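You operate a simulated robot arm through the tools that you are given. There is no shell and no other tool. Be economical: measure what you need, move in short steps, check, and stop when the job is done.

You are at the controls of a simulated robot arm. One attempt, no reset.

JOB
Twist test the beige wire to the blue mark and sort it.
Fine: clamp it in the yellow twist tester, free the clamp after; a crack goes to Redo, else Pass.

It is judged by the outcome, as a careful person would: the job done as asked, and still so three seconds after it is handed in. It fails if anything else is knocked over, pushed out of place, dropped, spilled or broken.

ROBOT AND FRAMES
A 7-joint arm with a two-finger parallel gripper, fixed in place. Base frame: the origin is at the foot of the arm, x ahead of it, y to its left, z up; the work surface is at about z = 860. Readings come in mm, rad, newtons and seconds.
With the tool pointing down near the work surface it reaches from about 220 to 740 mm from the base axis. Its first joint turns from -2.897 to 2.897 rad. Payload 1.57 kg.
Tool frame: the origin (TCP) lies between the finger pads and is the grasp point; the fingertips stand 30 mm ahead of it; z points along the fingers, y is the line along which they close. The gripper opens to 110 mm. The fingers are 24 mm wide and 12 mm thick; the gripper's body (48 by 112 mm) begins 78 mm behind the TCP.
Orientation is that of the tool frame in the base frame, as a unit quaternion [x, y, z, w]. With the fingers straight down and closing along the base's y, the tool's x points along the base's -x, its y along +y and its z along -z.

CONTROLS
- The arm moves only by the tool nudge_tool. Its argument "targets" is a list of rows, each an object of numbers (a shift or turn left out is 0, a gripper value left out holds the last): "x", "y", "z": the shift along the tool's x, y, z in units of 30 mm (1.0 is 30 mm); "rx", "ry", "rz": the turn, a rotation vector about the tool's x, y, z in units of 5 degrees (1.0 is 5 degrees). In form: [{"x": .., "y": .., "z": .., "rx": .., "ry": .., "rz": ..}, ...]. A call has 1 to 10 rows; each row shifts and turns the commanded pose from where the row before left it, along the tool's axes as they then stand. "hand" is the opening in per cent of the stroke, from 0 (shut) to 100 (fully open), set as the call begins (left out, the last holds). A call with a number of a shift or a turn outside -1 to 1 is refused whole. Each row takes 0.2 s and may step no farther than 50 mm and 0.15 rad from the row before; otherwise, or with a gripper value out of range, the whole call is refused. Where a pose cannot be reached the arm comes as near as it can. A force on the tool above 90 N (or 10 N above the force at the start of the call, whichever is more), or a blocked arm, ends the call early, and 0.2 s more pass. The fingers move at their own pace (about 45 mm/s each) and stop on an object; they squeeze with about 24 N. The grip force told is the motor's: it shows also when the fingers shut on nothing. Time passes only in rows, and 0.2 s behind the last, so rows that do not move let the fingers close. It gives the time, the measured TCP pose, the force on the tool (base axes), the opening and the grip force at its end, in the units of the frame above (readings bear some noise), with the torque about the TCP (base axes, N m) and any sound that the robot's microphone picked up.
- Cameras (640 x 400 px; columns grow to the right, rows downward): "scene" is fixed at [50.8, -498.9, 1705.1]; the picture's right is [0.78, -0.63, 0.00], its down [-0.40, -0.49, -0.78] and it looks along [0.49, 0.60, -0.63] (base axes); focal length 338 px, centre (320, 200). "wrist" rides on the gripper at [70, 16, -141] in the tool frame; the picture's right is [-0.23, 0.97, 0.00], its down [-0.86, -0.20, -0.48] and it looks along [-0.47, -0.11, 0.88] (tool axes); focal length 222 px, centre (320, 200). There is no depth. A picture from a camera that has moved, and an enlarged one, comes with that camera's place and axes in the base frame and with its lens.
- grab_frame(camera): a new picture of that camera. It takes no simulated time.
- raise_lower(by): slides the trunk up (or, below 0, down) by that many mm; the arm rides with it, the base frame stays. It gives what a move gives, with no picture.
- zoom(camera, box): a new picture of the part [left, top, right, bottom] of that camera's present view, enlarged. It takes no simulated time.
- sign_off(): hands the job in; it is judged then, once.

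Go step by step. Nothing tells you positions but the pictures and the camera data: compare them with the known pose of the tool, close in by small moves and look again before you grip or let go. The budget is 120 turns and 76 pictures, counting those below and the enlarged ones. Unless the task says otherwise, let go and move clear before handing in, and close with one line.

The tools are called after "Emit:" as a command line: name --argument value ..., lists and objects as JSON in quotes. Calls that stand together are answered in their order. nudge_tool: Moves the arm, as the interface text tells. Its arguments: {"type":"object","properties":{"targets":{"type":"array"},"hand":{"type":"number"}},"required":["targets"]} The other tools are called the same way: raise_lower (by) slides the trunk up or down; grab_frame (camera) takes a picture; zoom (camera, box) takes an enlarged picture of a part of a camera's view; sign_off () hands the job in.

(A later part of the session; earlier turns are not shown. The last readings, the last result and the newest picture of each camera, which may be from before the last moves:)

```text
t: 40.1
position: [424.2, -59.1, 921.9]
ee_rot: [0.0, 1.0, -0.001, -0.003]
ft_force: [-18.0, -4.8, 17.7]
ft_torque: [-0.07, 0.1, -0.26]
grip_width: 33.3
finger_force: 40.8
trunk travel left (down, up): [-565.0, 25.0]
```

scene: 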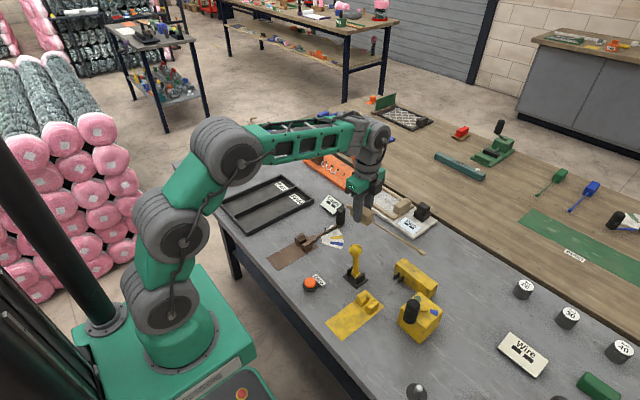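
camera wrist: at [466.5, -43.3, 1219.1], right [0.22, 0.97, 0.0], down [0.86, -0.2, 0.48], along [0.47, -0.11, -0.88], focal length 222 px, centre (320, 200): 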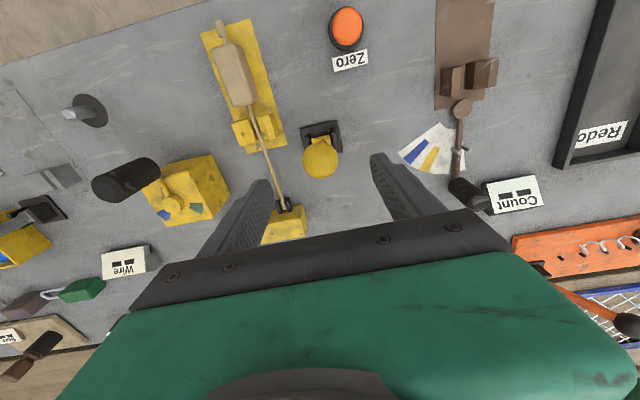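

The grip narrowed, so the knob may have slipped or the lever hit its stop. Looking.

Emit:
zoom --camera "scene" --box '[320, 235, 400, 315]'

Emit:
grab_frame --camera "wrist"

```text
5.00 times, centred on (360, 275) of scene
camera zoom: at [50.8, -498.9, 1705.1], right [0.78, -0.63, 0.0], down [-0.4, -0.49, -0.78], along [0.49, 0.6, -0.63], focal length 1688 px, centre (120, -175)
```

zoom: 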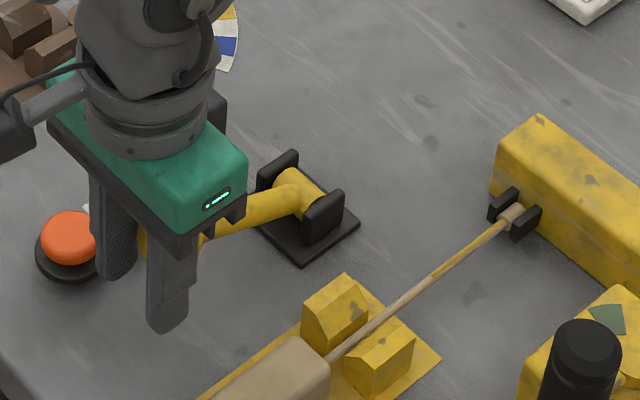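

```text
34 pictures are left
camera wrist: at [356.7, -43.1, 1063.6], right [0.23, 0.97, 0.0], down [0.86, -0.2, 0.47], along [0.46, -0.11, -0.88], focal length 222 px, centre (320, 200)
```

wrist: 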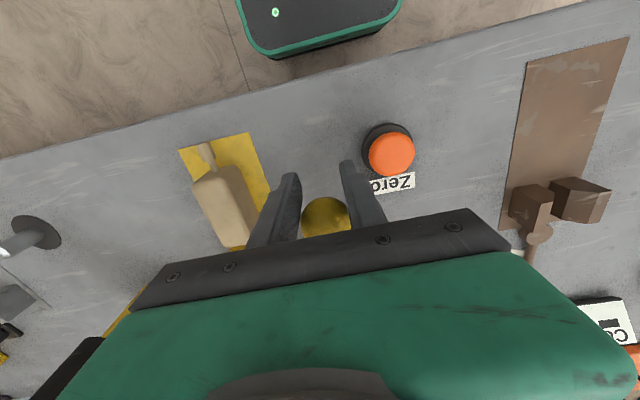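

The lever is about 65–70° over and the fingers slid past the knob. I'll open a hair, rise, and see whether the jaws are closed.

Emit:
nudge_tool --targets '[{}, {"z": -0.3}, {"z": -1}, {"z": -1}, {"z": -0.5}]' --hand 37

Emit:
zoom --camera "scene" --box '[310, 245, 390, 325]'

```text
t: 41.3
position: [431.6, -56.6, 1005.3]
ee_rot: [-0.003, 1.0, 0.0, 0.0]
ft_force: [0.5, 0.1, -0.3]
ft_torque: [0.0, -0.01, -0.01]
grip_width: 41.0
finger_force: 0.1
trunk travel left (down, up): [-565.0, 25.0]
```

```text
5.00 times, centred on (350, 285) of scene
camera zoom: at [50.8, -498.9, 1705.1], right [0.78, -0.63, 0.0], down [-0.4, -0.49, -0.78], along [0.49, 0.6, -0.63], focal length 1688 px, centre (170, -225)
```

zoom: 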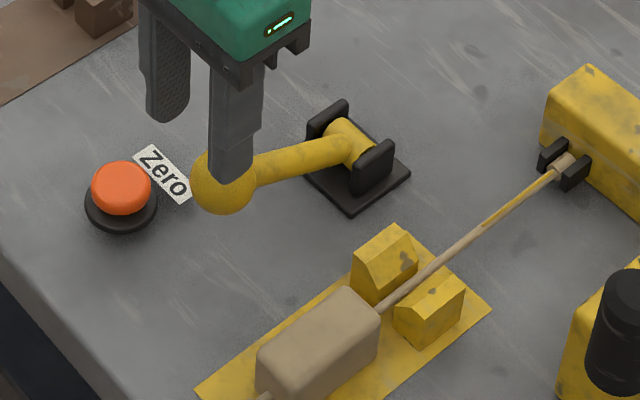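

The lever stayed down but the jaws look unchanged, so I'll press the knob from above with closed fingers to find its stop.

Emit:
nudge_tool --targets '[{"y": -0.08}, {}, {}, {"z": 0.5}, {"z": 0.4}]' --hand 0

Emit:
nudge_tool --targets '[{"z": 0.3}, {"z": 0.2}]'

```text
t: 42.5
position: [429.7, -61.3, 976.8]
ee_rot: [-0.002, 1.0, 0.0, 0.0]
ft_force: [-1.9, 0.7, 2.2]
ft_torque: [0.03, 0.02, 0.0]
grip_width: 0.3
finger_force: 21.3
trunk travel left (down, up): [-565.0, 25.0]
```

```text
t: 43.1
position: [428.0, -62.3, 976.4]
ee_rot: [-0.001, 1.0, -0.002, 0.009]
ft_force: [-36.9, 4.0, 58.2]
ft_torque: [0.11, 0.35, 0.25]
grip_width: 0.1
finger_force: 21.3
trunk travel left (down, up): [-565.0, 25.0]
stopped in row 2: the force on the tool passed its limit at 100 N (the readings are from after the stop); the commanded pose is now the measured one
```

That's the stop: 58 N and no movement. I'll rise and check the jaws closely.

Emit:
nudge_tool --targets '[{"z": -1}, {"z": -1}, {"z": -1}, {"x": 1, "y": 0.5}]'

Emit:
zoom --camera "scene" --box '[350, 285, 382, 315]'

```text
t: 44.1
position: [402.7, -47.9, 1059.0]
ee_rot: [-0.001, 1.0, 0.0, 0.006]
ft_force: [0.2, 0.7, -0.3]
ft_torque: [-0.01, 0.01, 0.01]
grip_width: 0.0
finger_force: 21.3
trunk travel left (down, up): [-565.0, 25.0]
```

```text
13.33 times, centred on (366, 300) of scene
camera zoom: at [50.8, -498.9, 1705.1], right [0.78, -0.63, 0.0], down [-0.4, -0.49, -0.78], along [0.49, 0.6, -0.63], focal length 4500 px, centre (-293, -1133)
```

zoom: 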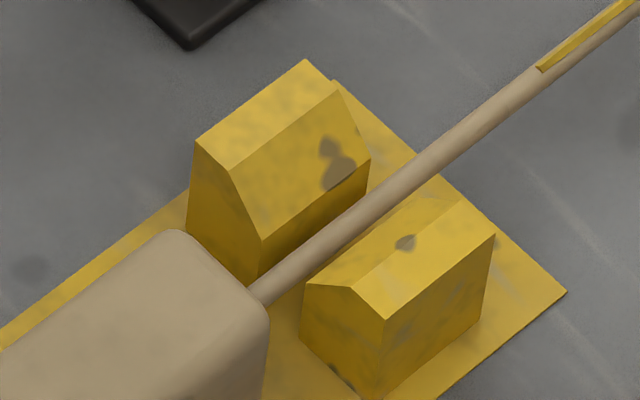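

The jaws are a fixed V guide and the lever has gone to its stop, so I take it as clamped. Next is the crank, whose knob is around (512, -281, 987). I'll hover over it and look.

Emit:
nudge_tool --targets '[{"z": -1, "ry": 0.14}, {"x": -0.45, "y": -0.97}, {"x": -0.45, "y": -0.97}, {"x": -0.45, "y": -0.97}, {"x": -0.45, "y": -0.97}, {"x": -0.45, "y": -0.97}, {"x": -0.45, "y": -0.97}, {"x": -0.45, "y": -0.97}, {"x": -0.45, "y": -0.97}, {}]' --hand 65

Emit:
grab_frame --camera "wrist"

```text
t: 46.3
position: [511.5, -279.0, 1086.0]
ee_rot: [-0.001, 1.0, -0.002, 0.0]
ft_force: [-0.1, 0.5, 0.2]
ft_torque: [-0.01, 0.02, 0.03]
grip_width: 71.7
finger_force: 0.1
trunk travel left (down, up): [-565.0, 25.0]
```

```text
31 pictures are left
camera wrist: at [441.8, -263.0, 1228.7], right [0.22, 0.97, 0.0], down [0.86, -0.2, 0.48], along [0.47, -0.11, -0.88], focal length 222 px, centre (320, 200)
```

wrist: 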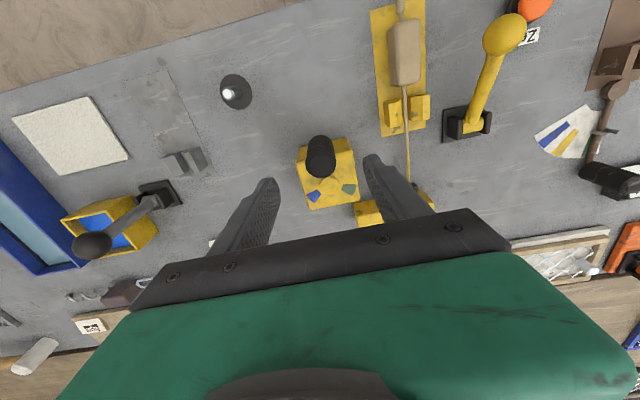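

The knob is centred at about (515, -279). I'll descend and grip.

Emit:
nudge_tool --targets '[{"x": -0.1, "z": 1}, {"z": 1}, {"z": 1}]'

Emit:
nudge_tool --targets '[{}, {}, {}, {}]' --hand 0

Emit:
zoom --camera "scene" --box '[370, 260, 450, 360]'

```text
t: 47.1
position: [513.6, -279.1, 996.8]
ee_rot: [-0.002, 1.0, -0.001, 0.0]
ft_force: [-0.2, 0.5, 0.3]
ft_torque: [0.0, -0.01, 0.01]
grip_width: 71.6
finger_force: 0.0
trunk travel left (down, up): [-565.0, 25.0]
```

```text
t: 48.1
position: [514.7, -279.9, 997.3]
ee_rot: [0.0, 1.0, -0.001, 0.0]
ft_force: [0.0, -0.2, 0.0]
ft_torque: [0.6, -0.01, 0.02]
grip_width: 31.6
finger_force: 28.4
trunk travel left (down, up): [-565.0, 25.0]
```

```text
4.00 times, centred on (410, 310) of scene
camera zoom: at [50.8, -498.9, 1705.1], right [0.78, -0.63, 0.0], down [-0.4, -0.49, -0.78], along [0.49, 0.6, -0.63], focal length 1350 px, centre (-40, -240)
```

zoom: 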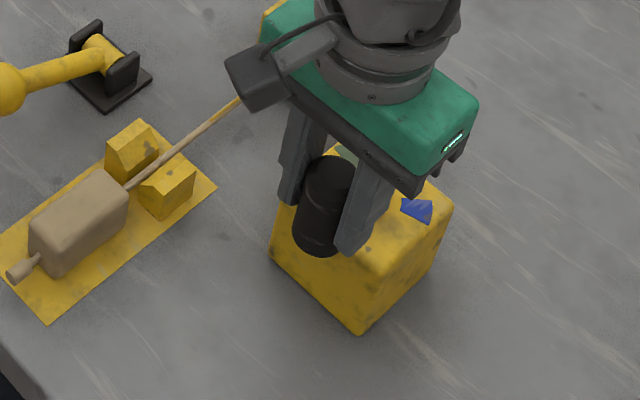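

The marks are symmetric about y=-280.5, so the hub is near (566, -280.5) with a crank radius of about 51 mm. Blue is about 125° round through -y. I'll turn the first part in an arc.

Emit:
nudge_tool --targets '[{"x": -0.01, "y": -0.183}, {"x": -0.03, "y": -0.183}, {"x": -0.05, "y": -0.18}, {"x": -0.07, "y": -0.174}, {"x": -0.19, "y": -0.313}, {"x": -0.257, "y": -0.27}]'

Emit:
zoom --camera "scene" --box '[370, 260, 450, 360]'

```text
t: 49.5
position: [538.3, -321.8, 1007.0]
ee_rot: [0.006, 1.0, -0.011, 0.006]
ft_force: [1.7, -0.4, 3.2]
ft_torque: [0.12, 0.14, -0.01]
grip_width: 0.0
finger_force: 21.1
trunk travel left (down, up): [-565.0, 25.0]
```

```text
4.00 times, centred on (410, 310) of scene
camera zoom: at [50.8, -498.9, 1705.1], right [0.78, -0.63, 0.0], down [-0.4, -0.49, -0.78], along [0.49, 0.6, -0.63], focal length 1350 px, centre (-40, -240)
```

zoom: 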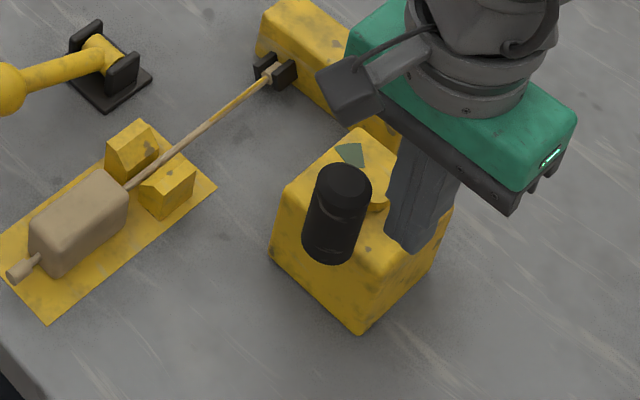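

The knob slipped out after a few degrees, since the fingers only held it by friction. I'll rise, and turn the tool along with the crank next time so a finger face does the pushing.

Emit:
nudge_tool --targets '[{"z": -1}, {"z": -1}, {"z": -1}, {"x": 0.7, "y": 1}]' --hand 50

Emit:
grab_frame --camera "wrist"

```text
t: 50.5
position: [513.0, -289.7, 1087.5]
ee_rot: [-0.002, 1.0, 0.0, 0.0]
ft_force: [-0.4, 0.1, -0.2]
ft_torque: [0.06, 0.01, -0.02]
grip_width: 55.0
finger_force: 0.0
trunk travel left (down, up): [-565.0, 25.0]
```

```text
28 pictures are left
camera wrist: at [443.1, -274.2, 1230.2], right [0.22, 0.97, 0.0], down [0.86, -0.2, 0.48], along [0.47, -0.11, -0.88], focal length 222 px, centre (320, 200)
```

wrist: 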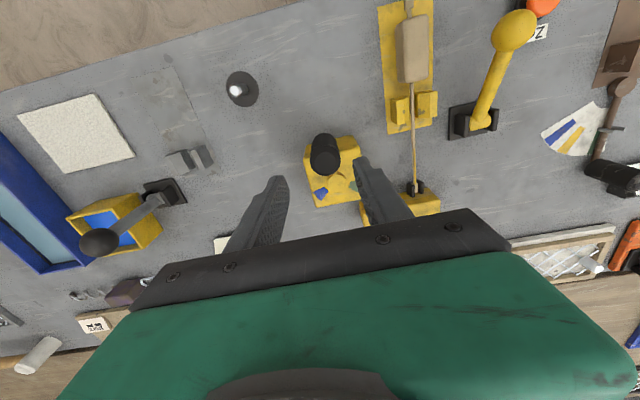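

The crank sits at about 186°. I'll align the tool to that radius, regrip and turn about 30° with the tool following the arc.

Emit:
nudge_tool --targets '[{"x": -0.08, "y": 0.12, "rz": -0.6}, {"rz": -0.6, "z": 1}, {"z": 1}, {"z": 1.0}, {"z": 0.1}]'

Emit:
nudge_tool --targets '[{}, {}, {}]' --hand 0

Emit:
nudge_tool --targets '[{"x": -0.0065, "y": -0.148, "rz": -1}, {"x": -0.0065, "y": -0.148, "rz": -1}, {"x": -0.0065, "y": -0.148, "rz": -1}, {"x": -0.0065, "y": -0.148, "rz": -1}, {}]'

```text
t: 51.7
position: [514.8, -284.2, 996.9]
ee_rot: [-0.054, 0.999, -0.001, 0.001]
ft_force: [-0.3, -0.2, -0.8]
ft_torque: [0.02, 0.01, -0.01]
grip_width: 55.0
finger_force: 0.1
trunk travel left (down, up): [-565.0, 25.0]
```

```text
t: 52.5
position: [514.8, -283.9, 994.7]
ee_rot: [-0.053, 0.999, 0.0, 0.0]
ft_force: [-0.7, -1.3, -0.9]
ft_torque: [0.32, -0.08, 0.0]
grip_width: 30.4
finger_force: 27.1
trunk travel left (down, up): [-565.0, 25.0]
```

```text
t: 53.7
position: [516.7, -291.0, 995.1]
ee_rot: [-0.232, 0.973, 0.002, -0.005]
ft_force: [-16.4, 63.4, -10.6]
ft_torque: [-0.71, -0.68, 0.04]
grip_width: 30.2
finger_force: 39.6
trunk travel left (down, up): [-565.0, 25.0]
```

63 N of resistance within a few degrees suggests a stop this way. I'll back off and test the other direction gently.

Emit:
nudge_tool --targets '[{"x": -0.0065, "y": 0.148, "rz": 1}, {"x": -0.0065, "y": 0.148, "rz": 1}, {"x": -0.0065, "y": 0.148, "rz": 1}, {"x": -0.0065, "y": 0.148, "rz": 1}, {"x": -0.0065, "y": 0.148, "rz": 1}, {"x": -0.0065, "y": 0.148, "rz": 1}]'

Emit:
nudge_tool --targets '[{"x": -0.0065, "y": 0.148, "rz": 1}, {"x": -0.0065, "y": 0.148, "rz": 1}, {}]'

```text
t: 55.1
position: [514.4, -275.4, 996.1]
ee_rot: [0.034, 0.999, 0.0, -0.001]
ft_force: [1.1, -1.9, -31.1]
ft_torque: [-0.16, -0.75, 0.05]
grip_width: 30.2
finger_force: 39.0
trunk travel left (down, up): [-565.0, 25.0]
```

```text
t: 55.9
position: [514.6, -265.9, 996.2]
ee_rot: [0.121, 0.993, -0.001, -0.001]
ft_force: [-2.7, -0.5, -28.4]
ft_torque: [0.06, -0.42, -0.01]
grip_width: 30.3
finger_force: 39.4
trunk travel left (down, up): [-565.0, 25.0]
```

It turns freely the other way, so the working direction is clockwise: past green first, then on to blue, about 235° in all. I'll continue in that direction with the tool following.

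Emit:
nudge_tool --targets '[{"x": -0.0065, "y": 0.148, "rz": 1}, {"x": -0.0065, "y": 0.148, "rz": 1}, {"x": -0.0065, "y": 0.148, "rz": 1}, {"x": -0.0065, "y": 0.148, "rz": 1}, {"x": -0.0065, "y": 0.148, "rz": 1}, {"x": -0.0065, "y": 0.148, "rz": 1}]'

Emit:
nudge_tool --targets '[{"x": -0.0065, "y": 0.148, "rz": 1}, {"x": -0.0065, "y": 0.148, "rz": 1}, {"x": -0.0065, "y": 0.148, "rz": 1}, {"x": -0.0065, "y": 0.148, "rz": 1}, {"x": -0.0065, "y": 0.148, "rz": 1}, {"x": -0.0065, "y": 0.148, "rz": 1}]'

Emit:
zoom --camera "scene" --box '[360, 240, 460, 340]'

```text
t: 57.3
position: [526.9, -244.3, 995.8]
ee_rot: [0.374, 0.927, -0.003, -0.002]
ft_force: [-8.1, 5.9, -34.0]
ft_torque: [0.26, -0.56, 0.0]
grip_width: 30.0
finger_force: 39.9
trunk travel left (down, up): [-565.0, 25.0]
```

```text
t: 58.7
position: [551.4, -227.5, 995.7]
ee_rot: [0.6, 0.8, -0.002, -0.001]
ft_force: [-8.5, 18.8, -23.5]
ft_torque: [1.08, -0.08, -0.04]
grip_width: 30.2
finger_force: 39.9
trunk travel left (down, up): [-565.0, 25.0]
```

```text
4.00 times, centred on (410, 290) of scene
camera zoom: at [50.8, -498.9, 1705.1], right [0.78, -0.63, 0.0], down [-0.4, -0.49, -0.78], along [0.49, 0.6, -0.63], focal length 1350 px, centre (-40, -160)
```

zoom: 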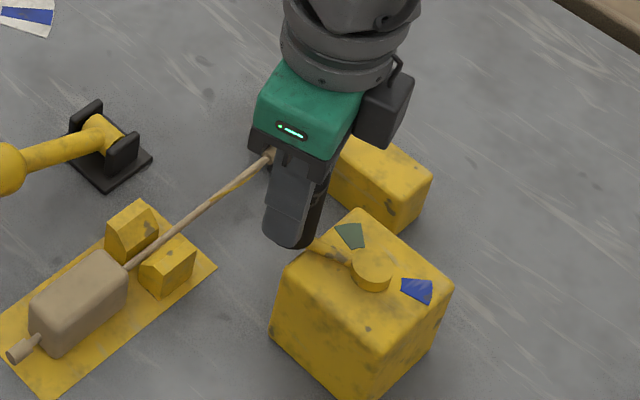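

The stripe is now visibly winding, so the clamp holds and the wire twists. The crank is at about 108°. Continuing with the refined hub (569, -280) and R≈54.

Emit:
nudge_tool --targets '[{"x": 0.03, "y": 0.157, "rz": 1}, {"x": -0.0068, "y": 0.157, "rz": 1}, {"x": -0.0068, "y": 0.157, "rz": 1}, {"x": -0.0068, "y": 0.157, "rz": 1}, {"x": -0.0068, "y": 0.157, "rz": 1}]'

Emit:
nudge_tool --targets '[{"x": -0.0068, "y": 0.157, "rz": 1}, {"x": -0.0068, "y": 0.157, "rz": 1}, {"x": -0.0068, "y": 0.157, "rz": 1}, {"x": -0.0068, "y": 0.157, "rz": 1}, {"x": -0.0068, "y": 0.157, "rz": 1}]'

```text
t: 59.9
position: [573.2, -224.2, 995.9]
ee_rot: [0.759, 0.651, -0.002, 0.0]
ft_force: [1.0, 35.6, -23.4]
ft_torque: [0.23, -0.44, -0.04]
grip_width: 29.8
finger_force: 39.6
trunk travel left (down, up): [-565.0, 25.0]
```

```text
t: 61.1
position: [599.9, -233.0, 995.2]
ee_rot: [0.881, 0.473, -0.001, 0.001]
ft_force: [21.5, 32.8, -22.9]
ft_torque: [0.39, 0.65, -0.03]
grip_width: 30.2
finger_force: 39.6
trunk travel left (down, up): [-565.0, 25.0]
```

Passed around the green mark at about 57°. The tool still turns freely. I'll ease outward a little and carry on.

Emit:
nudge_tool --targets '[{"x": 0.1, "y": 0.16, "rz": 1}, {"x": -0.007, "y": 0.163, "rz": 1}, {"x": -0.007, "y": 0.163, "rz": 1}, {"x": -0.007, "y": 0.163, "rz": 1}, {"x": -0.007, "y": 0.163, "rz": 1}]'

Emit:
nudge_tool --targets '[{"x": -0.007, "y": 0.163, "rz": 1}, {"x": -0.007, "y": 0.163, "rz": 1}, {"x": -0.007, "y": 0.163, "rz": 1}, {"x": -0.007, "y": 0.163, "rz": 1}, {"x": -0.007, "y": 0.163, "rz": 1}]'

```text
t: 62.3
position: [618.0, -251.3, 995.4]
ee_rot: [0.963, 0.268, -0.001, 0.002]
ft_force: [17.2, 12.7, -20.3]
ft_torque: [0.1, 0.69, 0.06]
grip_width: 30.2
finger_force: 38.6
trunk travel left (down, up): [-565.0, 25.0]
```

```text
t: 63.5
position: [625.6, -275.0, 995.5]
ee_rot: [0.999, 0.053, 0.0, 0.003]
ft_force: [22.5, 2.9, -10.3]
ft_torque: [0.8, 0.79, 0.01]
grip_width: 30.3
finger_force: 39.2
trunk travel left (down, up): [-565.0, 25.0]
```

At about 5° now, no crack heard yet. Continue toward blue at about -57°.

Emit:
nudge_tool --targets '[{"x": 0.04, "y": 0.163, "rz": 1}, {"x": -0.007, "y": 0.163, "rz": 1}, {"x": -0.007, "y": 0.163, "rz": 1}, {"x": -0.007, "y": 0.163, "rz": 1}, {"x": -0.007, "y": 0.163, "rz": 1}]'

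Emit:
nudge_tool --targets '[{"x": -0.007, "y": 0.163, "rz": 1}, {"x": -0.007, "y": 0.163, "rz": 1}, {"x": -0.007, "y": 0.163, "rz": 1}, {"x": -0.007, "y": 0.163, "rz": 1}]'

Emit:
zoom --camera "scene" --box '[370, 250, 460, 340]'

```text
t: 64.7
position: [621.9, -299.4, 997.1]
ee_rot: [0.986, -0.165, 0.0, 0.002]
ft_force: [14.8, -3.8, -4.1]
ft_torque: [0.59, 0.13, 0.01]
grip_width: 30.0
finger_force: 39.6
trunk travel left (down, up): [-565.0, 25.0]
```

```text
t: 65.7
position: [614.6, -312.6, 995.7]
ee_rot: [0.943, -0.333, -0.01, 0.003]
ft_force: [-41.3, 33.6, -11.1]
ft_torque: [1.02, -0.92, 0.02]
grip_width: 30.3
finger_force: 39.3
out of reach, approached as far as the arm can: row 1, 4
trunk travel left (down, up): [-565.0, 25.0]
```

```text
4.44 times, centred on (415, 295) of scene
camera zoom: at [50.8, -498.9, 1705.1], right [0.78, -0.63, 0.0], down [-0.4, -0.49, -0.78], along [0.49, 0.6, -0.63], focal length 1500 px, centre (-102, -222)
```

zoom: 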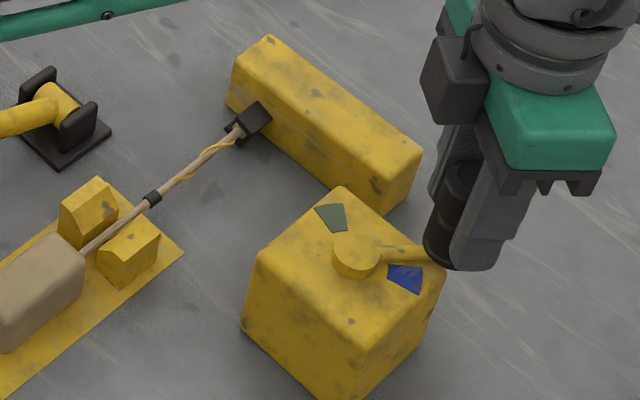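

A dark band has appeared on the wire, maybe a crack, which I'll inspect later. The crank is at about -36° and the tool's rotation has reached its limit, so I'll finish the last 20° by shifting without turning.

Emit:
nudge_tool --targets '[{"y": 0.113}, {"y": 0.113}, {"x": -0.015, "y": 0.113}]'

```text
t: 66.5
position: [608.1, -320.6, 995.8]
ee_rot: [0.943, -0.332, -0.014, 0.002]
ft_force: [-35.7, 40.3, -24.9]
ft_torque: [1.51, -0.59, -0.03]
grip_width: 30.3
finger_force: 39.6
trunk travel left (down, up): [-565.0, 25.0]
```

Working: about -46°. A little more.

Emit:
nudge_tool --targets '[{"x": -0.02, "y": 0.113}, {"x": -0.02, "y": 0.113}, {"x": -0.02, "y": 0.1}]'

Emit:
zoom --camera "scene" --box '[380, 255, 460, 335]'

```text
t: 67.3
position: [602.6, -326.2, 996.7]
ee_rot: [0.943, -0.331, -0.013, 0.003]
ft_force: [-31.0, 49.6, -26.8]
ft_torque: [1.68, -0.48, -0.04]
grip_width: 30.5
finger_force: 39.3
trunk travel left (down, up): [-565.0, 25.0]
```

```text
5.00 times, centred on (420, 295) of scene
camera zoom: at [50.8, -498.9, 1705.1], right [0.78, -0.63, 0.0], down [-0.4, -0.49, -0.78], along [0.49, 0.6, -0.63], focal length 1688 px, centre (-180, -275)
```

zoom: 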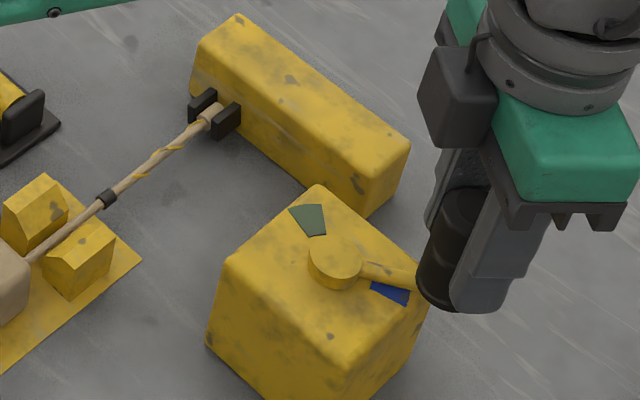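

The arm is just over the leading edge of the blue mark, maybe 5–6° short of its centre. I'll do a last small step, easing inward.

Emit:
nudge_tool --targets '[{"x": -0.08, "y": 0.09}, {"x": -0.07, "y": 0.09}, {}]'

Emit:
zoom --camera "scene" --box '[398, 285, 438, 325]'

```text
t: 68.1
position: [597.6, -329.8, 997.1]
ee_rot: [0.943, -0.332, -0.014, 0.004]
ft_force: [-23.0, 47.9, -36.7]
ft_torque: [1.65, -0.6, -0.07]
grip_width: 30.6
finger_force: 39.0
out of reach, approached as far as the arm can: row 1
trunk travel left (down, up): [-565.0, 25.0]
```

```text
10.00 times, centred on (418, 305) of scene
camera zoom: at [50.8, -498.9, 1705.1], right [0.78, -0.63, 0.0], down [-0.4, -0.49, -0.78], along [0.49, 0.6, -0.63], focal length 3375 px, centre (-660, -850)
```

zoom: 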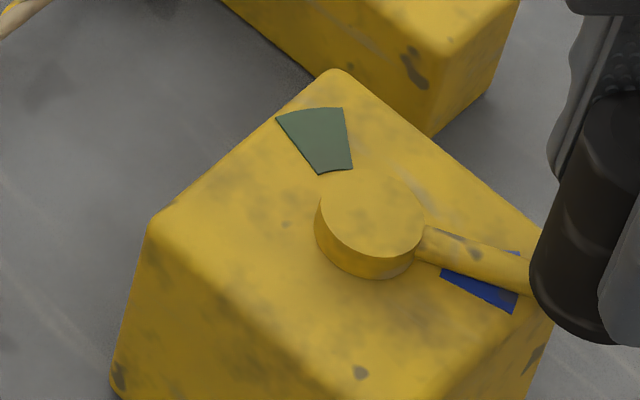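

The crank arm is now on the blue mark at about -60°. No sound was reported, so I'll inspect the wire for a crack.

Emit:
zoom --camera "scene" --box '[374, 268, 414, 303]'

```text
11.43 times, centred on (394, 286) of scene
camera zoom: at [50.8, -498.9, 1705.1], right [0.78, -0.63, 0.0], down [-0.4, -0.49, -0.78], along [0.49, 0.6, -0.63], focal length 3857 px, centre (-526, -777)
```

zoom: 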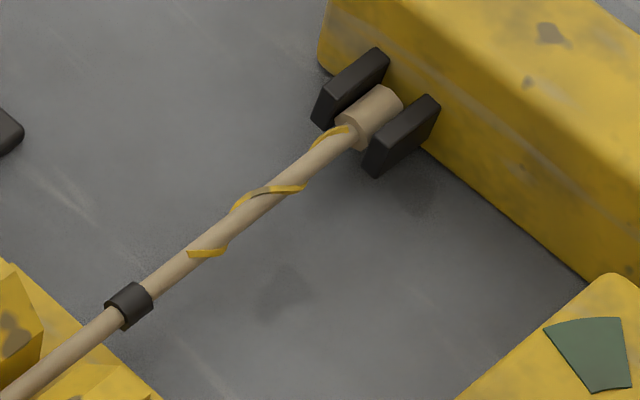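

The stripe is wound and a dark break band has appeared that wasn't there before the twist. I read that as a crack, so it goes to Redo. Now I'll release the crank and rise.

Emit:
nudge_tool --targets '[{}, {}, {"z": -1}, {"z": -1}, {"z": -1}, {"z": -0.5}]' --hand 55

Emit:
nudge_tool --targets '[{"rz": -1}, {"rz": -1}, {"rz": -1}, {"rz": -1}, {"rz": -1}, {"rz": -1}, {"rz": -1}, {"rz": -1}, {"rz": -1}, {"rz": -1}]'

Emit:
nudge_tool --targets '[{"rz": -1}, {"rz": -1}, {"rz": -1}, {"rz": -1}, {"rz": -1}, {"rz": -1}, {"rz": -1}, {"rz": -1}, {"rz": -1}, {"rz": -1}]'

Emit:
nudge_tool --targets '[{"rz": -1}, {"rz": -1}, {"rz": -1}, {"rz": -1}, {"rz": -1}, {"rz": -1}, {"rz": -1}, {"rz": -1}, {"rz": -1}, {"rz": -1}]'

Emit:
nudge_tool --targets '[{"rz": -1}, {"rz": -1}, {"rz": -1}, {"rz": -1}, {"rz": -1}, {"rz": -1}, {"rz": -1}, {"rz": -1}, {"rz": -1}, {"rz": -1}]'

```text
t: 69.5
position: [599.8, -335.4, 1106.0]
ee_rot: [0.943, -0.332, 0.0, 0.001]
ft_force: [0.4, 0.3, 0.0]
ft_torque: [0.01, 0.03, 0.0]
grip_width: 60.3
finger_force: 0.1
trunk travel left (down, up): [-565.0, 25.0]
```

```text
t: 71.7
position: [600.3, -336.6, 1106.9]
ee_rot: [0.995, 0.098, 0.0, 0.0]
ft_force: [0.4, 0.5, -0.5]
ft_torque: [-0.03, 0.0, 0.01]
grip_width: 60.4
finger_force: 0.0
trunk travel left (down, up): [-565.0, 25.0]
```

```text
t: 73.9
position: [600.0, -335.2, 1107.9]
ee_rot: [0.86, 0.51, -0.001, 0.002]
ft_force: [0.1, 0.6, 0.2]
ft_torque: [-0.01, 0.0, 0.03]
grip_width: 60.7
finger_force: 0.0
trunk travel left (down, up): [-565.0, 25.0]
```

```text
t: 76.1
position: [601.4, -336.3, 1107.8]
ee_rot: [0.565, 0.825, -0.002, 0.0]
ft_force: [0.6, -0.7, 0.1]
ft_torque: [0.01, 0.0, -0.02]
grip_width: 60.2
finger_force: 0.1
trunk travel left (down, up): [-565.0, 25.0]
```

```text
t: 78.3
position: [600.5, -336.7, 1107.0]
ee_rot: [0.163, 0.987, -0.001, 0.0]
ft_force: [0.1, 0.3, -0.2]
ft_torque: [-0.01, 0.01, 0.02]
grip_width: 60.6
finger_force: 0.1
trunk travel left (down, up): [-565.0, 25.0]
```

I'll finish straightening the tool and travel to the lever knob, estimated at (447, -60, 929).

Emit:
nudge_tool --targets '[{"rz": -1}, {"rz": -1}, {"rz": -1}, {"rz": -0.76}]'

Emit:
nudge_tool --targets '[{"x": 0.513, "y": 0.92}, {"x": 0.513, "y": 0.92}, {"x": 0.513, "y": 0.92}, {"x": 0.513, "y": 0.92}, {"x": 0.513, "y": 0.92}, {"x": 0.513, "y": 0.92}, {"x": 0.513, "y": 0.92}, {"x": 0.513, "y": 0.92}, {"x": 0.513, "y": 0.92}, {"x": 0.513, "y": 0.92}]' --hand 45

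Emit:
nudge_tool --targets '[{"z": 1}, {"z": 1}, {"z": 1}]'

Emit:
grab_frame --camera "wrist"

```text
t: 79.3
position: [601.8, -336.2, 1106.6]
ee_rot: [-0.001, 1.0, -0.001, 0.001]
ft_force: [0.0, 0.1, 0.4]
ft_torque: [0.01, -0.03, 0.02]
grip_width: 60.6
finger_force: 0.1
trunk travel left (down, up): [-565.0, 25.0]
```

```text
t: 81.5
position: [446.9, -58.9, 1108.8]
ee_rot: [0.0, 1.0, -0.001, 0.0]
ft_force: [0.1, 0.1, 0.4]
ft_torque: [-0.03, 0.02, -0.03]
grip_width: 49.4
finger_force: 0.1
trunk travel left (down, up): [-565.0, 25.0]
```

```text
t: 82.3
position: [449.3, -61.5, 1019.0]
ee_rot: [0.0, 1.0, -0.002, 0.0]
ft_force: [-0.5, 0.9, 1.0]
ft_torque: [0.04, 0.04, -0.01]
grip_width: 49.6
finger_force: 0.0
trunk travel left (down, up): [-565.0, 25.0]
```

```text
22 pictures are left
camera wrist: at [379.7, -44.4, 1161.5], right [0.23, 0.97, 0.0], down [0.86, -0.2, 0.48], along [0.47, -0.11, -0.88], focal length 222 px, centre (320, 200)
```

wrist: 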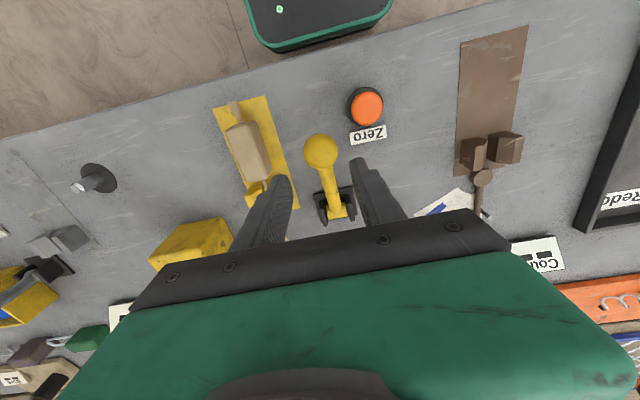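

The knob is where expected. I'll descend, grip, and swing the lever back up along its arc.

Emit:
nudge_tool --targets '[{"z": 1}, {"z": 1}, {"z": 0.95}]'

Emit:
nudge_tool --targets '[{}, {}, {}]' --hand 0

Emit:
nudge_tool --targets '[{"x": -0.17, "z": -0.29}, {"x": -0.16, "z": -0.28}, {"x": -0.2, "z": -0.24}, {"x": -0.2, "z": -0.23}, {"x": -0.24, "z": -0.2}, {"x": -0.23, "z": -0.2}]'

```text
t: 83.1
position: [449.0, -63.8, 928.1]
ee_rot: [0.001, 1.0, 0.0, 0.0]
ft_force: [-0.3, 0.6, 0.8]
ft_torque: [-0.01, 0.02, -0.02]
grip_width: 49.4
finger_force: 0.1
trunk travel left (down, up): [-565.0, 25.0]
```

```text
t: 83.9
position: [448.4, -59.2, 927.9]
ee_rot: [-0.001, 1.0, -0.001, -0.001]
ft_force: [1.0, 29.3, 1.0]
ft_torque: [-0.14, -0.04, 0.11]
grip_width: 37.4
finger_force: 34.0
trunk travel left (down, up): [-565.0, 25.0]
```

```text
t: 85.3
position: [482.2, -60.3, 970.9]
ee_rot: [0.001, 1.0, -0.002, 0.001]
ft_force: [-10.1, 14.9, -7.9]
ft_torque: [-0.07, 1.14, -0.07]
grip_width: 37.0
finger_force: 43.3
trunk travel left (down, up): [-565.0, 25.0]
```

The lever follows. Continue to upright.

Emit:
nudge_tool --targets '[{"x": -0.27, "y": 0.04, "z": -0.17}, {"x": -0.27, "z": -0.15}, {"x": -0.28, "z": -0.11}, {"x": -0.28, "z": -0.1}, {"x": -0.3, "z": -0.07}, {"x": -0.3, "z": -0.05}, {"x": -0.15}]'

```text
t: 86.9
position: [539.5, -57.7, 990.5]
ee_rot: [-0.001, 1.0, -0.001, 0.002]
ft_force: [0.2, -0.3, -0.1]
ft_torque: [0.02, 0.01, 0.03]
grip_width: 0.0
finger_force: 20.6
trunk travel left (down, up): [-565.0, 25.0]
```

The knob slipped out during the swing. I'll rise and look where the lever stands.

Emit:
nudge_tool --targets '[{"z": -1}, {"z": -1}, {"z": -1}]'

Emit:
grab_frame --camera "wrist"

Emit:
zoom --camera "scene" --box '[310, 225, 430, 325]'

```text
t: 87.7
position: [537.0, -60.3, 1082.2]
ee_rot: [0.0, 1.0, -0.001, -0.001]
ft_force: [-1.0, 0.1, 0.2]
ft_torque: [0.0, -0.01, -0.02]
grip_width: 0.0
finger_force: 21.4
trunk travel left (down, up): [-565.0, 25.0]
```

```text
21 pictures are left
camera wrist: at [468.7, -43.5, 1225.2], right [0.23, 0.97, 0.0], down [0.86, -0.2, 0.48], along [0.47, -0.11, -0.88], focal length 222 px, centre (320, 200)
```

wrist: 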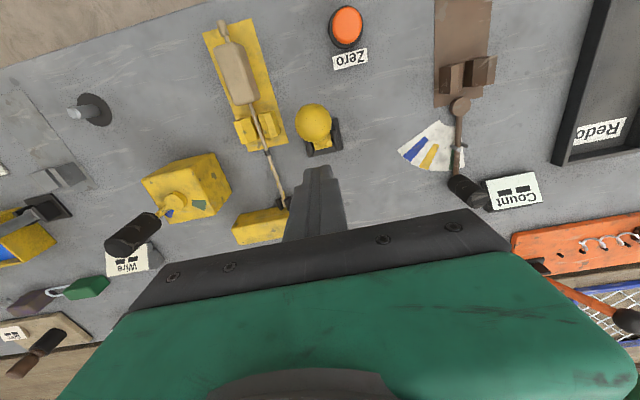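

```text
4.00 times, centred on (370, 275) of scene
camera zoom: at [50.8, -498.9, 1705.1], right [0.78, -0.63, 0.0], down [-0.4, -0.49, -0.78], along [0.49, 0.6, -0.63], focal length 1350 px, centre (120, -100)
```

zoom: 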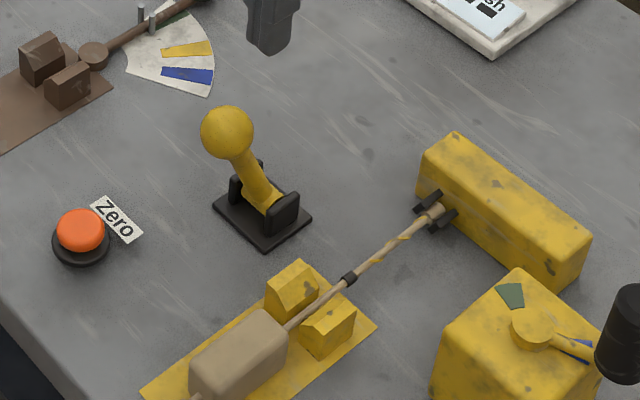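

The lever is still about 20° short of upright, with its knob at (506, -59, 985). I'll go behind it with closed fingers and push it the rest of the way.

Emit:
nudge_tool --targets '[{"x": 1}, {"x": 1}, {"x": 0.5}, {"z": 1}, {"z": 1}, {"z": 0.55}, {}]'

Emit:
nudge_tool --targets '[{"x": -0.4}, {"x": -0.3}, {"x": -0.3}, {"x": -0.2}, {"x": -0.1}]'

```text
t: 89.3
position: [464.2, -60.5, 1003.4]
ee_rot: [0.0, 1.0, -0.001, 0.0]
ft_force: [0.2, 0.8, 0.0]
ft_torque: [-0.01, 0.0, -0.01]
grip_width: 0.2
finger_force: 21.2
trunk travel left (down, up): [-565.0, 25.0]
```

```text
t: 90.5
position: [501.7, -59.3, 1004.7]
ee_rot: [0.0, 1.0, 0.0, 0.0]
ft_force: [-1.4, -0.4, -0.2]
ft_torque: [0.0, 0.03, -0.05]
grip_width: 0.0
finger_force: 20.9
trunk travel left (down, up): [-565.0, 25.0]
```

Emit:
nudge_tool --targets '[{"x": -0.1}, {"x": -0.1}, {"x": -0.1}]'

Emit:
zoom --camera "scene" --box '[310, 225, 430, 325]'

```text
t: 91.3
position: [507.9, -58.8, 1005.6]
ee_rot: [0.0, 1.0, 0.0, -0.002]
ft_force: [-23.6, 3.5, 4.8]
ft_torque: [0.09, 0.13, 0.06]
grip_width: 0.0
finger_force: 21.3
trunk travel left (down, up): [-565.0, 25.0]
```

```text
4.00 times, centred on (370, 275) of scene
camera zoom: at [50.8, -498.9, 1705.1], right [0.78, -0.63, 0.0], down [-0.4, -0.49, -0.78], along [0.49, 0.6, -0.63], focal length 1350 px, centre (120, -100)
```

zoom: 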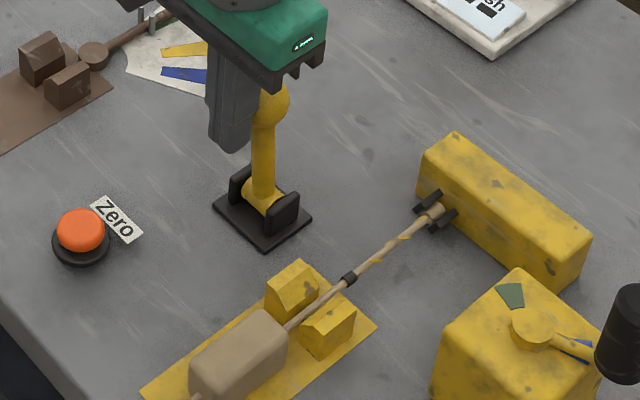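

The lever is upright at its stop, so the clamp is freed. Before picking the wire up I'll check the fork's attitude.

Emit:
nudge_tool --targets '[{"x": 0.5}, {"z": -1}, {"z": -1}, {"x": 0.8, "y": -1}, {"x": 0.8, "y": -1}, {"y": -1}]' --hand 55

Emit:
zoom --camera "scene" --box '[374, 265, 424, 305]'

Emit:
grab_frame --camera "wrist"

```text
t: 92.7
position: [446.5, -150.8, 1064.6]
ee_rot: [0.0, 1.0, -0.001, 0.0]
ft_force: [-0.6, 0.7, -0.4]
ft_torque: [0.0, -0.02, -0.02]
grip_width: 60.6
finger_force: 0.1
trunk travel left (down, up): [-565.0, 25.0]
```

```text
10.00 times, centred on (399, 285) of scene
camera zoom: at [50.8, -498.9, 1705.1], right [0.78, -0.63, 0.0], down [-0.4, -0.49, -0.78], along [0.49, 0.6, -0.63], focal length 3375 px, centre (-470, -650)
```

zoom: 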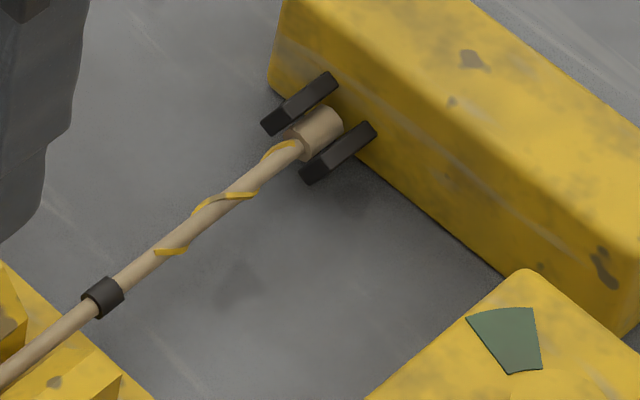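

```text
17 pictures are left
camera wrist: at [378.7, -133.4, 1207.6], right [0.23, 0.97, 0.0], down [0.86, -0.2, 0.48], along [0.47, -0.11, -0.88], focal length 222 px, centre (320, 200)
```

wrist: 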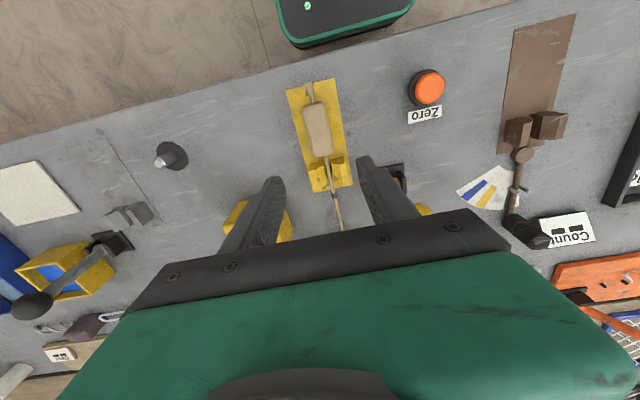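

The fork ended up tilted, so I'll draw the wire straight back along -x out of it before lifting. The handle is still at (439, -152), so I'll descend and grip.

Emit:
nudge_tool --targets '[{"x": 0.25, "z": 1}, {"z": 1}, {"z": 1}, {"z": 1}, {"z": 1}, {"z": 0.6}]'

Emit:
nudge_tool --targets '[{}, {}, {}]' --hand 0

Emit:
nudge_tool --targets '[{"x": 0.2}, {"x": 0.2}, {"x": 0.3}, {"x": 0.3}]'

Emit:
zoom --camera "scene" --box '[340, 255, 420, 325]'

```text
t: 94.1
position: [439.0, -149.0, 895.6]
ee_rot: [0.0, 1.0, -0.001, 0.001]
ft_force: [0.0, 0.4, 0.5]
ft_torque: [-0.03, 0.05, -0.02]
grip_width: 60.3
finger_force: 0.0
trunk travel left (down, up): [-565.0, 25.0]
```

```text
t: 94.9
position: [440.2, -148.5, 896.3]
ee_rot: [0.0, 1.0, 0.0, -0.001]
ft_force: [-0.1, -0.8, -0.1]
ft_torque: [0.0, 0.0, -0.01]
grip_width: 31.8
finger_force: 24.3
trunk travel left (down, up): [-565.0, 25.0]
```

```text
t: 95.9
position: [410.4, -151.3, 895.9]
ee_rot: [0.0, 1.0, -0.002, 0.001]
ft_force: [2.5, -0.9, 9.3]
ft_torque: [0.14, 0.3, -0.02]
grip_width: 31.7
finger_force: 23.6
trunk travel left (down, up): [-565.0, 25.0]
```

```text
5.71 times, centred on (380, 290) of scene
camera zoom: at [50.8, -498.9, 1705.1], right [0.78, -0.63, 0.0], down [-0.4, -0.49, -0.78], along [0.49, 0.6, -0.63], focal length 1929 px, centre (-23, -314)
```

zoom: 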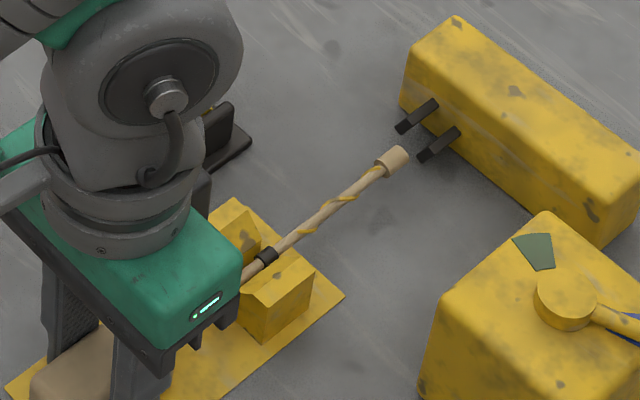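

The wire is clear of the fork. I'll lift it straight up, then carry it toward the Redo compartment at about x 380–670, y 300–410.

Emit:
nudge_tool --targets '[{"z": -0.5}, {"z": -0.7}, {"z": -1}, {"z": -1}, {"z": -1}, {"z": -1}, {"z": -1}, {"z": -0.6}]'

Emit:
nudge_tool --targets '[{"y": 1, "x": -0.1}, {"y": 1, "x": -0.1}, {"y": 1, "x": -0.1}, {"y": 1, "x": -0.1}, {"y": 1, "x": -0.1}, {"y": 1, "x": -0.1}, {"y": 1, "x": -0.1}, {"y": 1, "x": -0.1}, {"y": 1, "x": -0.1}, {"y": 1, "x": -0.1}]'

Emit:
nudge_tool --targets '[{"y": 1, "x": -0.1}, {"y": 1, "x": -0.1}, {"y": 1, "x": -0.1}, {"y": 1, "x": -0.1}, {"y": 1}, {"y": 1}, {"y": 0.85}]'

Emit:
grab_frame --camera "wrist"

Emit:
zoom --camera "scene" --box '[210, 130, 370, 250]'

```text
t: 97.7
position: [409.6, -150.8, 1103.5]
ee_rot: [0.0, 1.0, 0.0, 0.0]
ft_force: [-0.5, 0.3, -1.2]
ft_torque: [0.0, -0.02, -0.02]
grip_width: 31.7
finger_force: 23.9
trunk travel left (down, up): [-565.0, 25.0]
```

```text
t: 99.9
position: [443.2, 152.0, 1101.2]
ee_rot: [0.001, 1.0, -0.002, -0.001]
ft_force: [0.9, 0.5, -0.7]
ft_torque: [-0.02, 0.05, 0.04]
grip_width: 31.7
finger_force: 24.3
trunk travel left (down, up): [-565.0, 25.0]
```

```text
t: 101.5
position: [454.6, 355.8, 1099.0]
ee_rot: [0.001, 1.0, -0.002, -0.001]
ft_force: [1.0, 0.2, -1.6]
ft_torque: [-0.02, -0.02, 0.0]
grip_width: 31.7
finger_force: 24.4
trunk travel left (down, up): [-565.0, 25.0]
```

```text
15 pictures are left
camera wrist: at [386.2, 372.7, 1241.6], right [0.23, 0.97, 0.0], down [0.85, -0.2, 0.48], along [0.47, -0.11, -0.88], focal length 222 px, centre (320, 200)
```

wrist: 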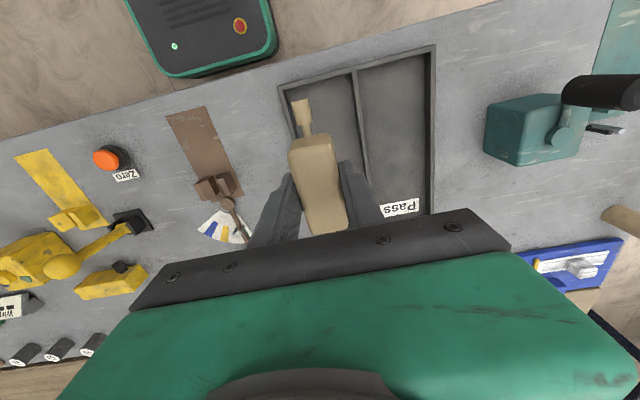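

```text
3.33 times, centred on (290, 190) of scene
camera zoom: at [50.8, -498.9, 1705.1], right [0.78, -0.63, 0.0], down [-0.4, -0.49, -0.78], along [0.49, 0.6, -0.63], focal length 1125 px, centre (420, 233)
```

zoom: 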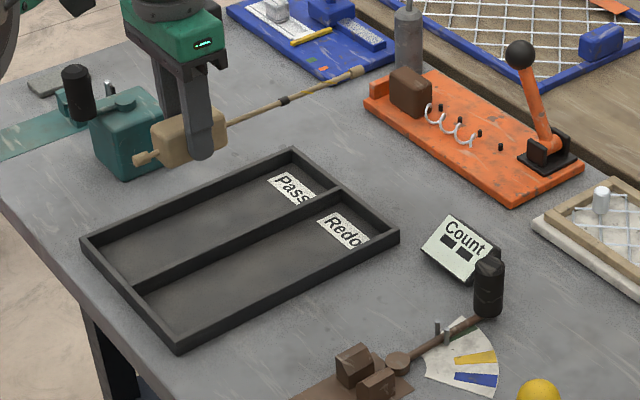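

From the wrist view the Redo compartment's inside runs about x 396–681, y 318–412, so I want the TCP at (466, 363). I'll move there, lower to just above the rim, and check clearances at both ends.

Emit:
nudge_tool --targets '[{"x": -0.38, "y": 0.25, "z": 0.8}, {"z": 1}, {"z": 1}, {"z": 1}, {"z": 1}, {"z": 0.8}]'

Emit:
zoom --camera "scene" --box '[215, 150, 335, 250]'

Emit:
grab_frame --camera "wrist"

```text
t: 102.9
position: [462.9, 362.1, 932.3]
ee_rot: [0.0, 1.0, -0.001, 0.001]
ft_force: [0.7, 0.0, -0.7]
ft_torque: [-0.01, 0.02, -0.02]
grip_width: 31.6
finger_force: 24.2
trunk travel left (down, up): [-565.0, 25.0]
```

```text
4.00 times, centred on (275, 200) of scene
camera zoom: at [50.8, -498.9, 1705.1], right [0.78, -0.63, 0.0], down [-0.4, -0.49, -0.78], along [0.49, 0.6, -0.63], focal length 1350 px, centre (500, 200)
```

zoom: 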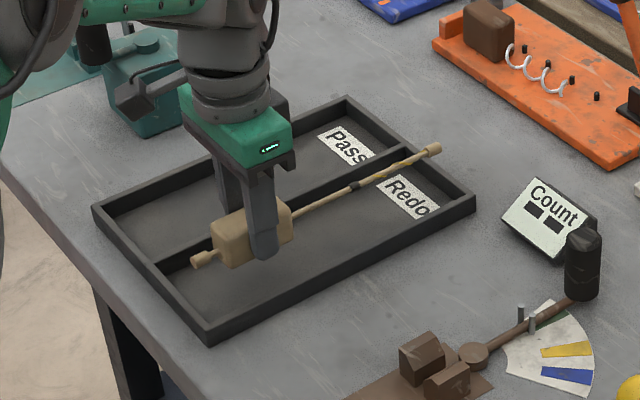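

```text
12 pictures are left
camera wrist: at [394.6, 378.4, 1073.6], right [0.23, 0.97, 0.0], down [0.85, -0.2, 0.48], along [0.47, -0.11, -0.88], focal length 222 px, centre (320, 200)
```

wrist: 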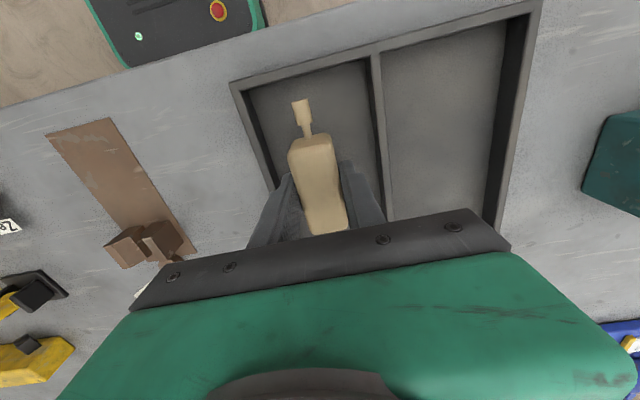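

Clearances look like about 6 mm at the far end and 12 mm at the near end. I'll shift back 3 mm and lower into the compartment.

Emit:
nudge_tool --targets '[{"x": 0.07, "y": 0.05, "z": 0.3}, {"z": 0.3}, {"z": 0.3}, {"z": 0.1}]'

Emit:
zoom --camera "scene" --box '[225, 160, 325, 240]'

```text
t: 103.9
position: [462.2, 364.5, 901.6]
ee_rot: [0.0, 1.0, -0.001, 0.001]
ft_force: [-0.4, 0.2, 1.7]
ft_torque: [0.02, -0.7, 0.07]
grip_width: 32.3
finger_force: 24.0
trunk travel left (down, up): [-565.0, 25.0]
```

```text
5.00 times, centred on (275, 200) of scene
camera zoom: at [50.8, -498.9, 1705.1], right [0.78, -0.63, 0.0], down [-0.4, -0.49, -0.78], along [0.49, 0.6, -0.63], focal length 1688 px, centre (545, 200)
```

zoom: 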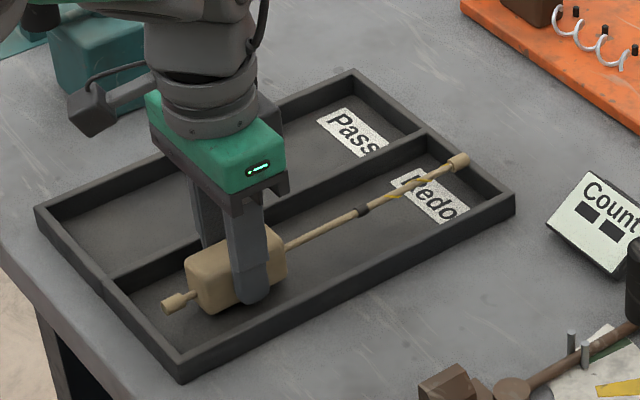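

The torque (-0.7 N·m) and picture say the tip is resting on the far wall. I'll lift 12 mm, draw back 10 mm and lower again.

Emit:
nudge_tool --targets '[{"z": -0.4}, {"x": 0.33}, {}]'

Emit:
nudge_tool --targets '[{"z": 0.2}, {"z": 0.2}]'

Emit:
zoom --camera "scene" --box '[225, 160, 325, 240]'

```text
t: 104.7
position: [453.0, 365.4, 914.4]
ee_rot: [0.001, 1.0, -0.002, 0.0]
ft_force: [-0.6, -0.6, -1.8]
ft_torque: [0.02, 0.01, 0.02]
grip_width: 31.7
finger_force: 23.5
trunk travel left (down, up): [-565.0, 25.0]
```

```text
t: 105.3
position: [452.5, 364.5, 902.0]
ee_rot: [0.0, 1.0, -0.002, 0.0]
ft_force: [-0.5, 0.1, -2.9]
ft_torque: [0.01, 0.04, 0.01]
grip_width: 31.8
finger_force: 23.8
trunk travel left (down, up): [-565.0, 25.0]
```

```text
5.00 times, centred on (275, 200) of scene
camera zoom: at [50.8, -498.9, 1705.1], right [0.78, -0.63, 0.0], down [-0.4, -0.49, -0.78], along [0.49, 0.6, -0.63], focal length 1688 px, centre (545, 200)
```

zoom: 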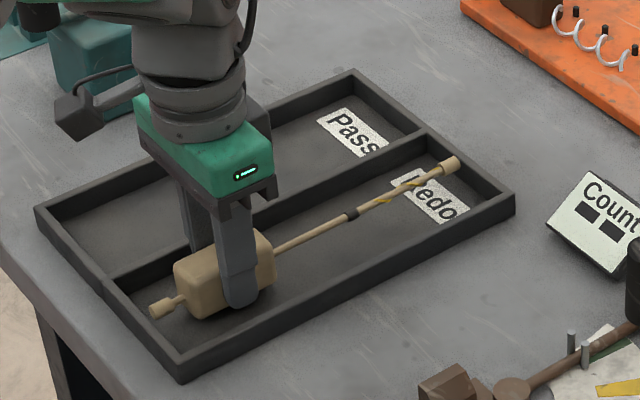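

No torque now, and both ends are inside the walls. Lowering the last few mm until it touches the floor.

Emit:
nudge_tool --targets '[{"z": 0.08}, {"z": 0.06}]'

```text
t: 105.9
position: [452.6, 365.5, 896.3]
ee_rot: [0.0, 1.0, -0.001, -0.001]
ft_force: [-0.3, 0.4, -1.3]
ft_torque: [-0.01, 0.03, 0.05]
grip_width: 32.0
finger_force: 24.2
trunk travel left (down, up): [-565.0, 25.0]
```

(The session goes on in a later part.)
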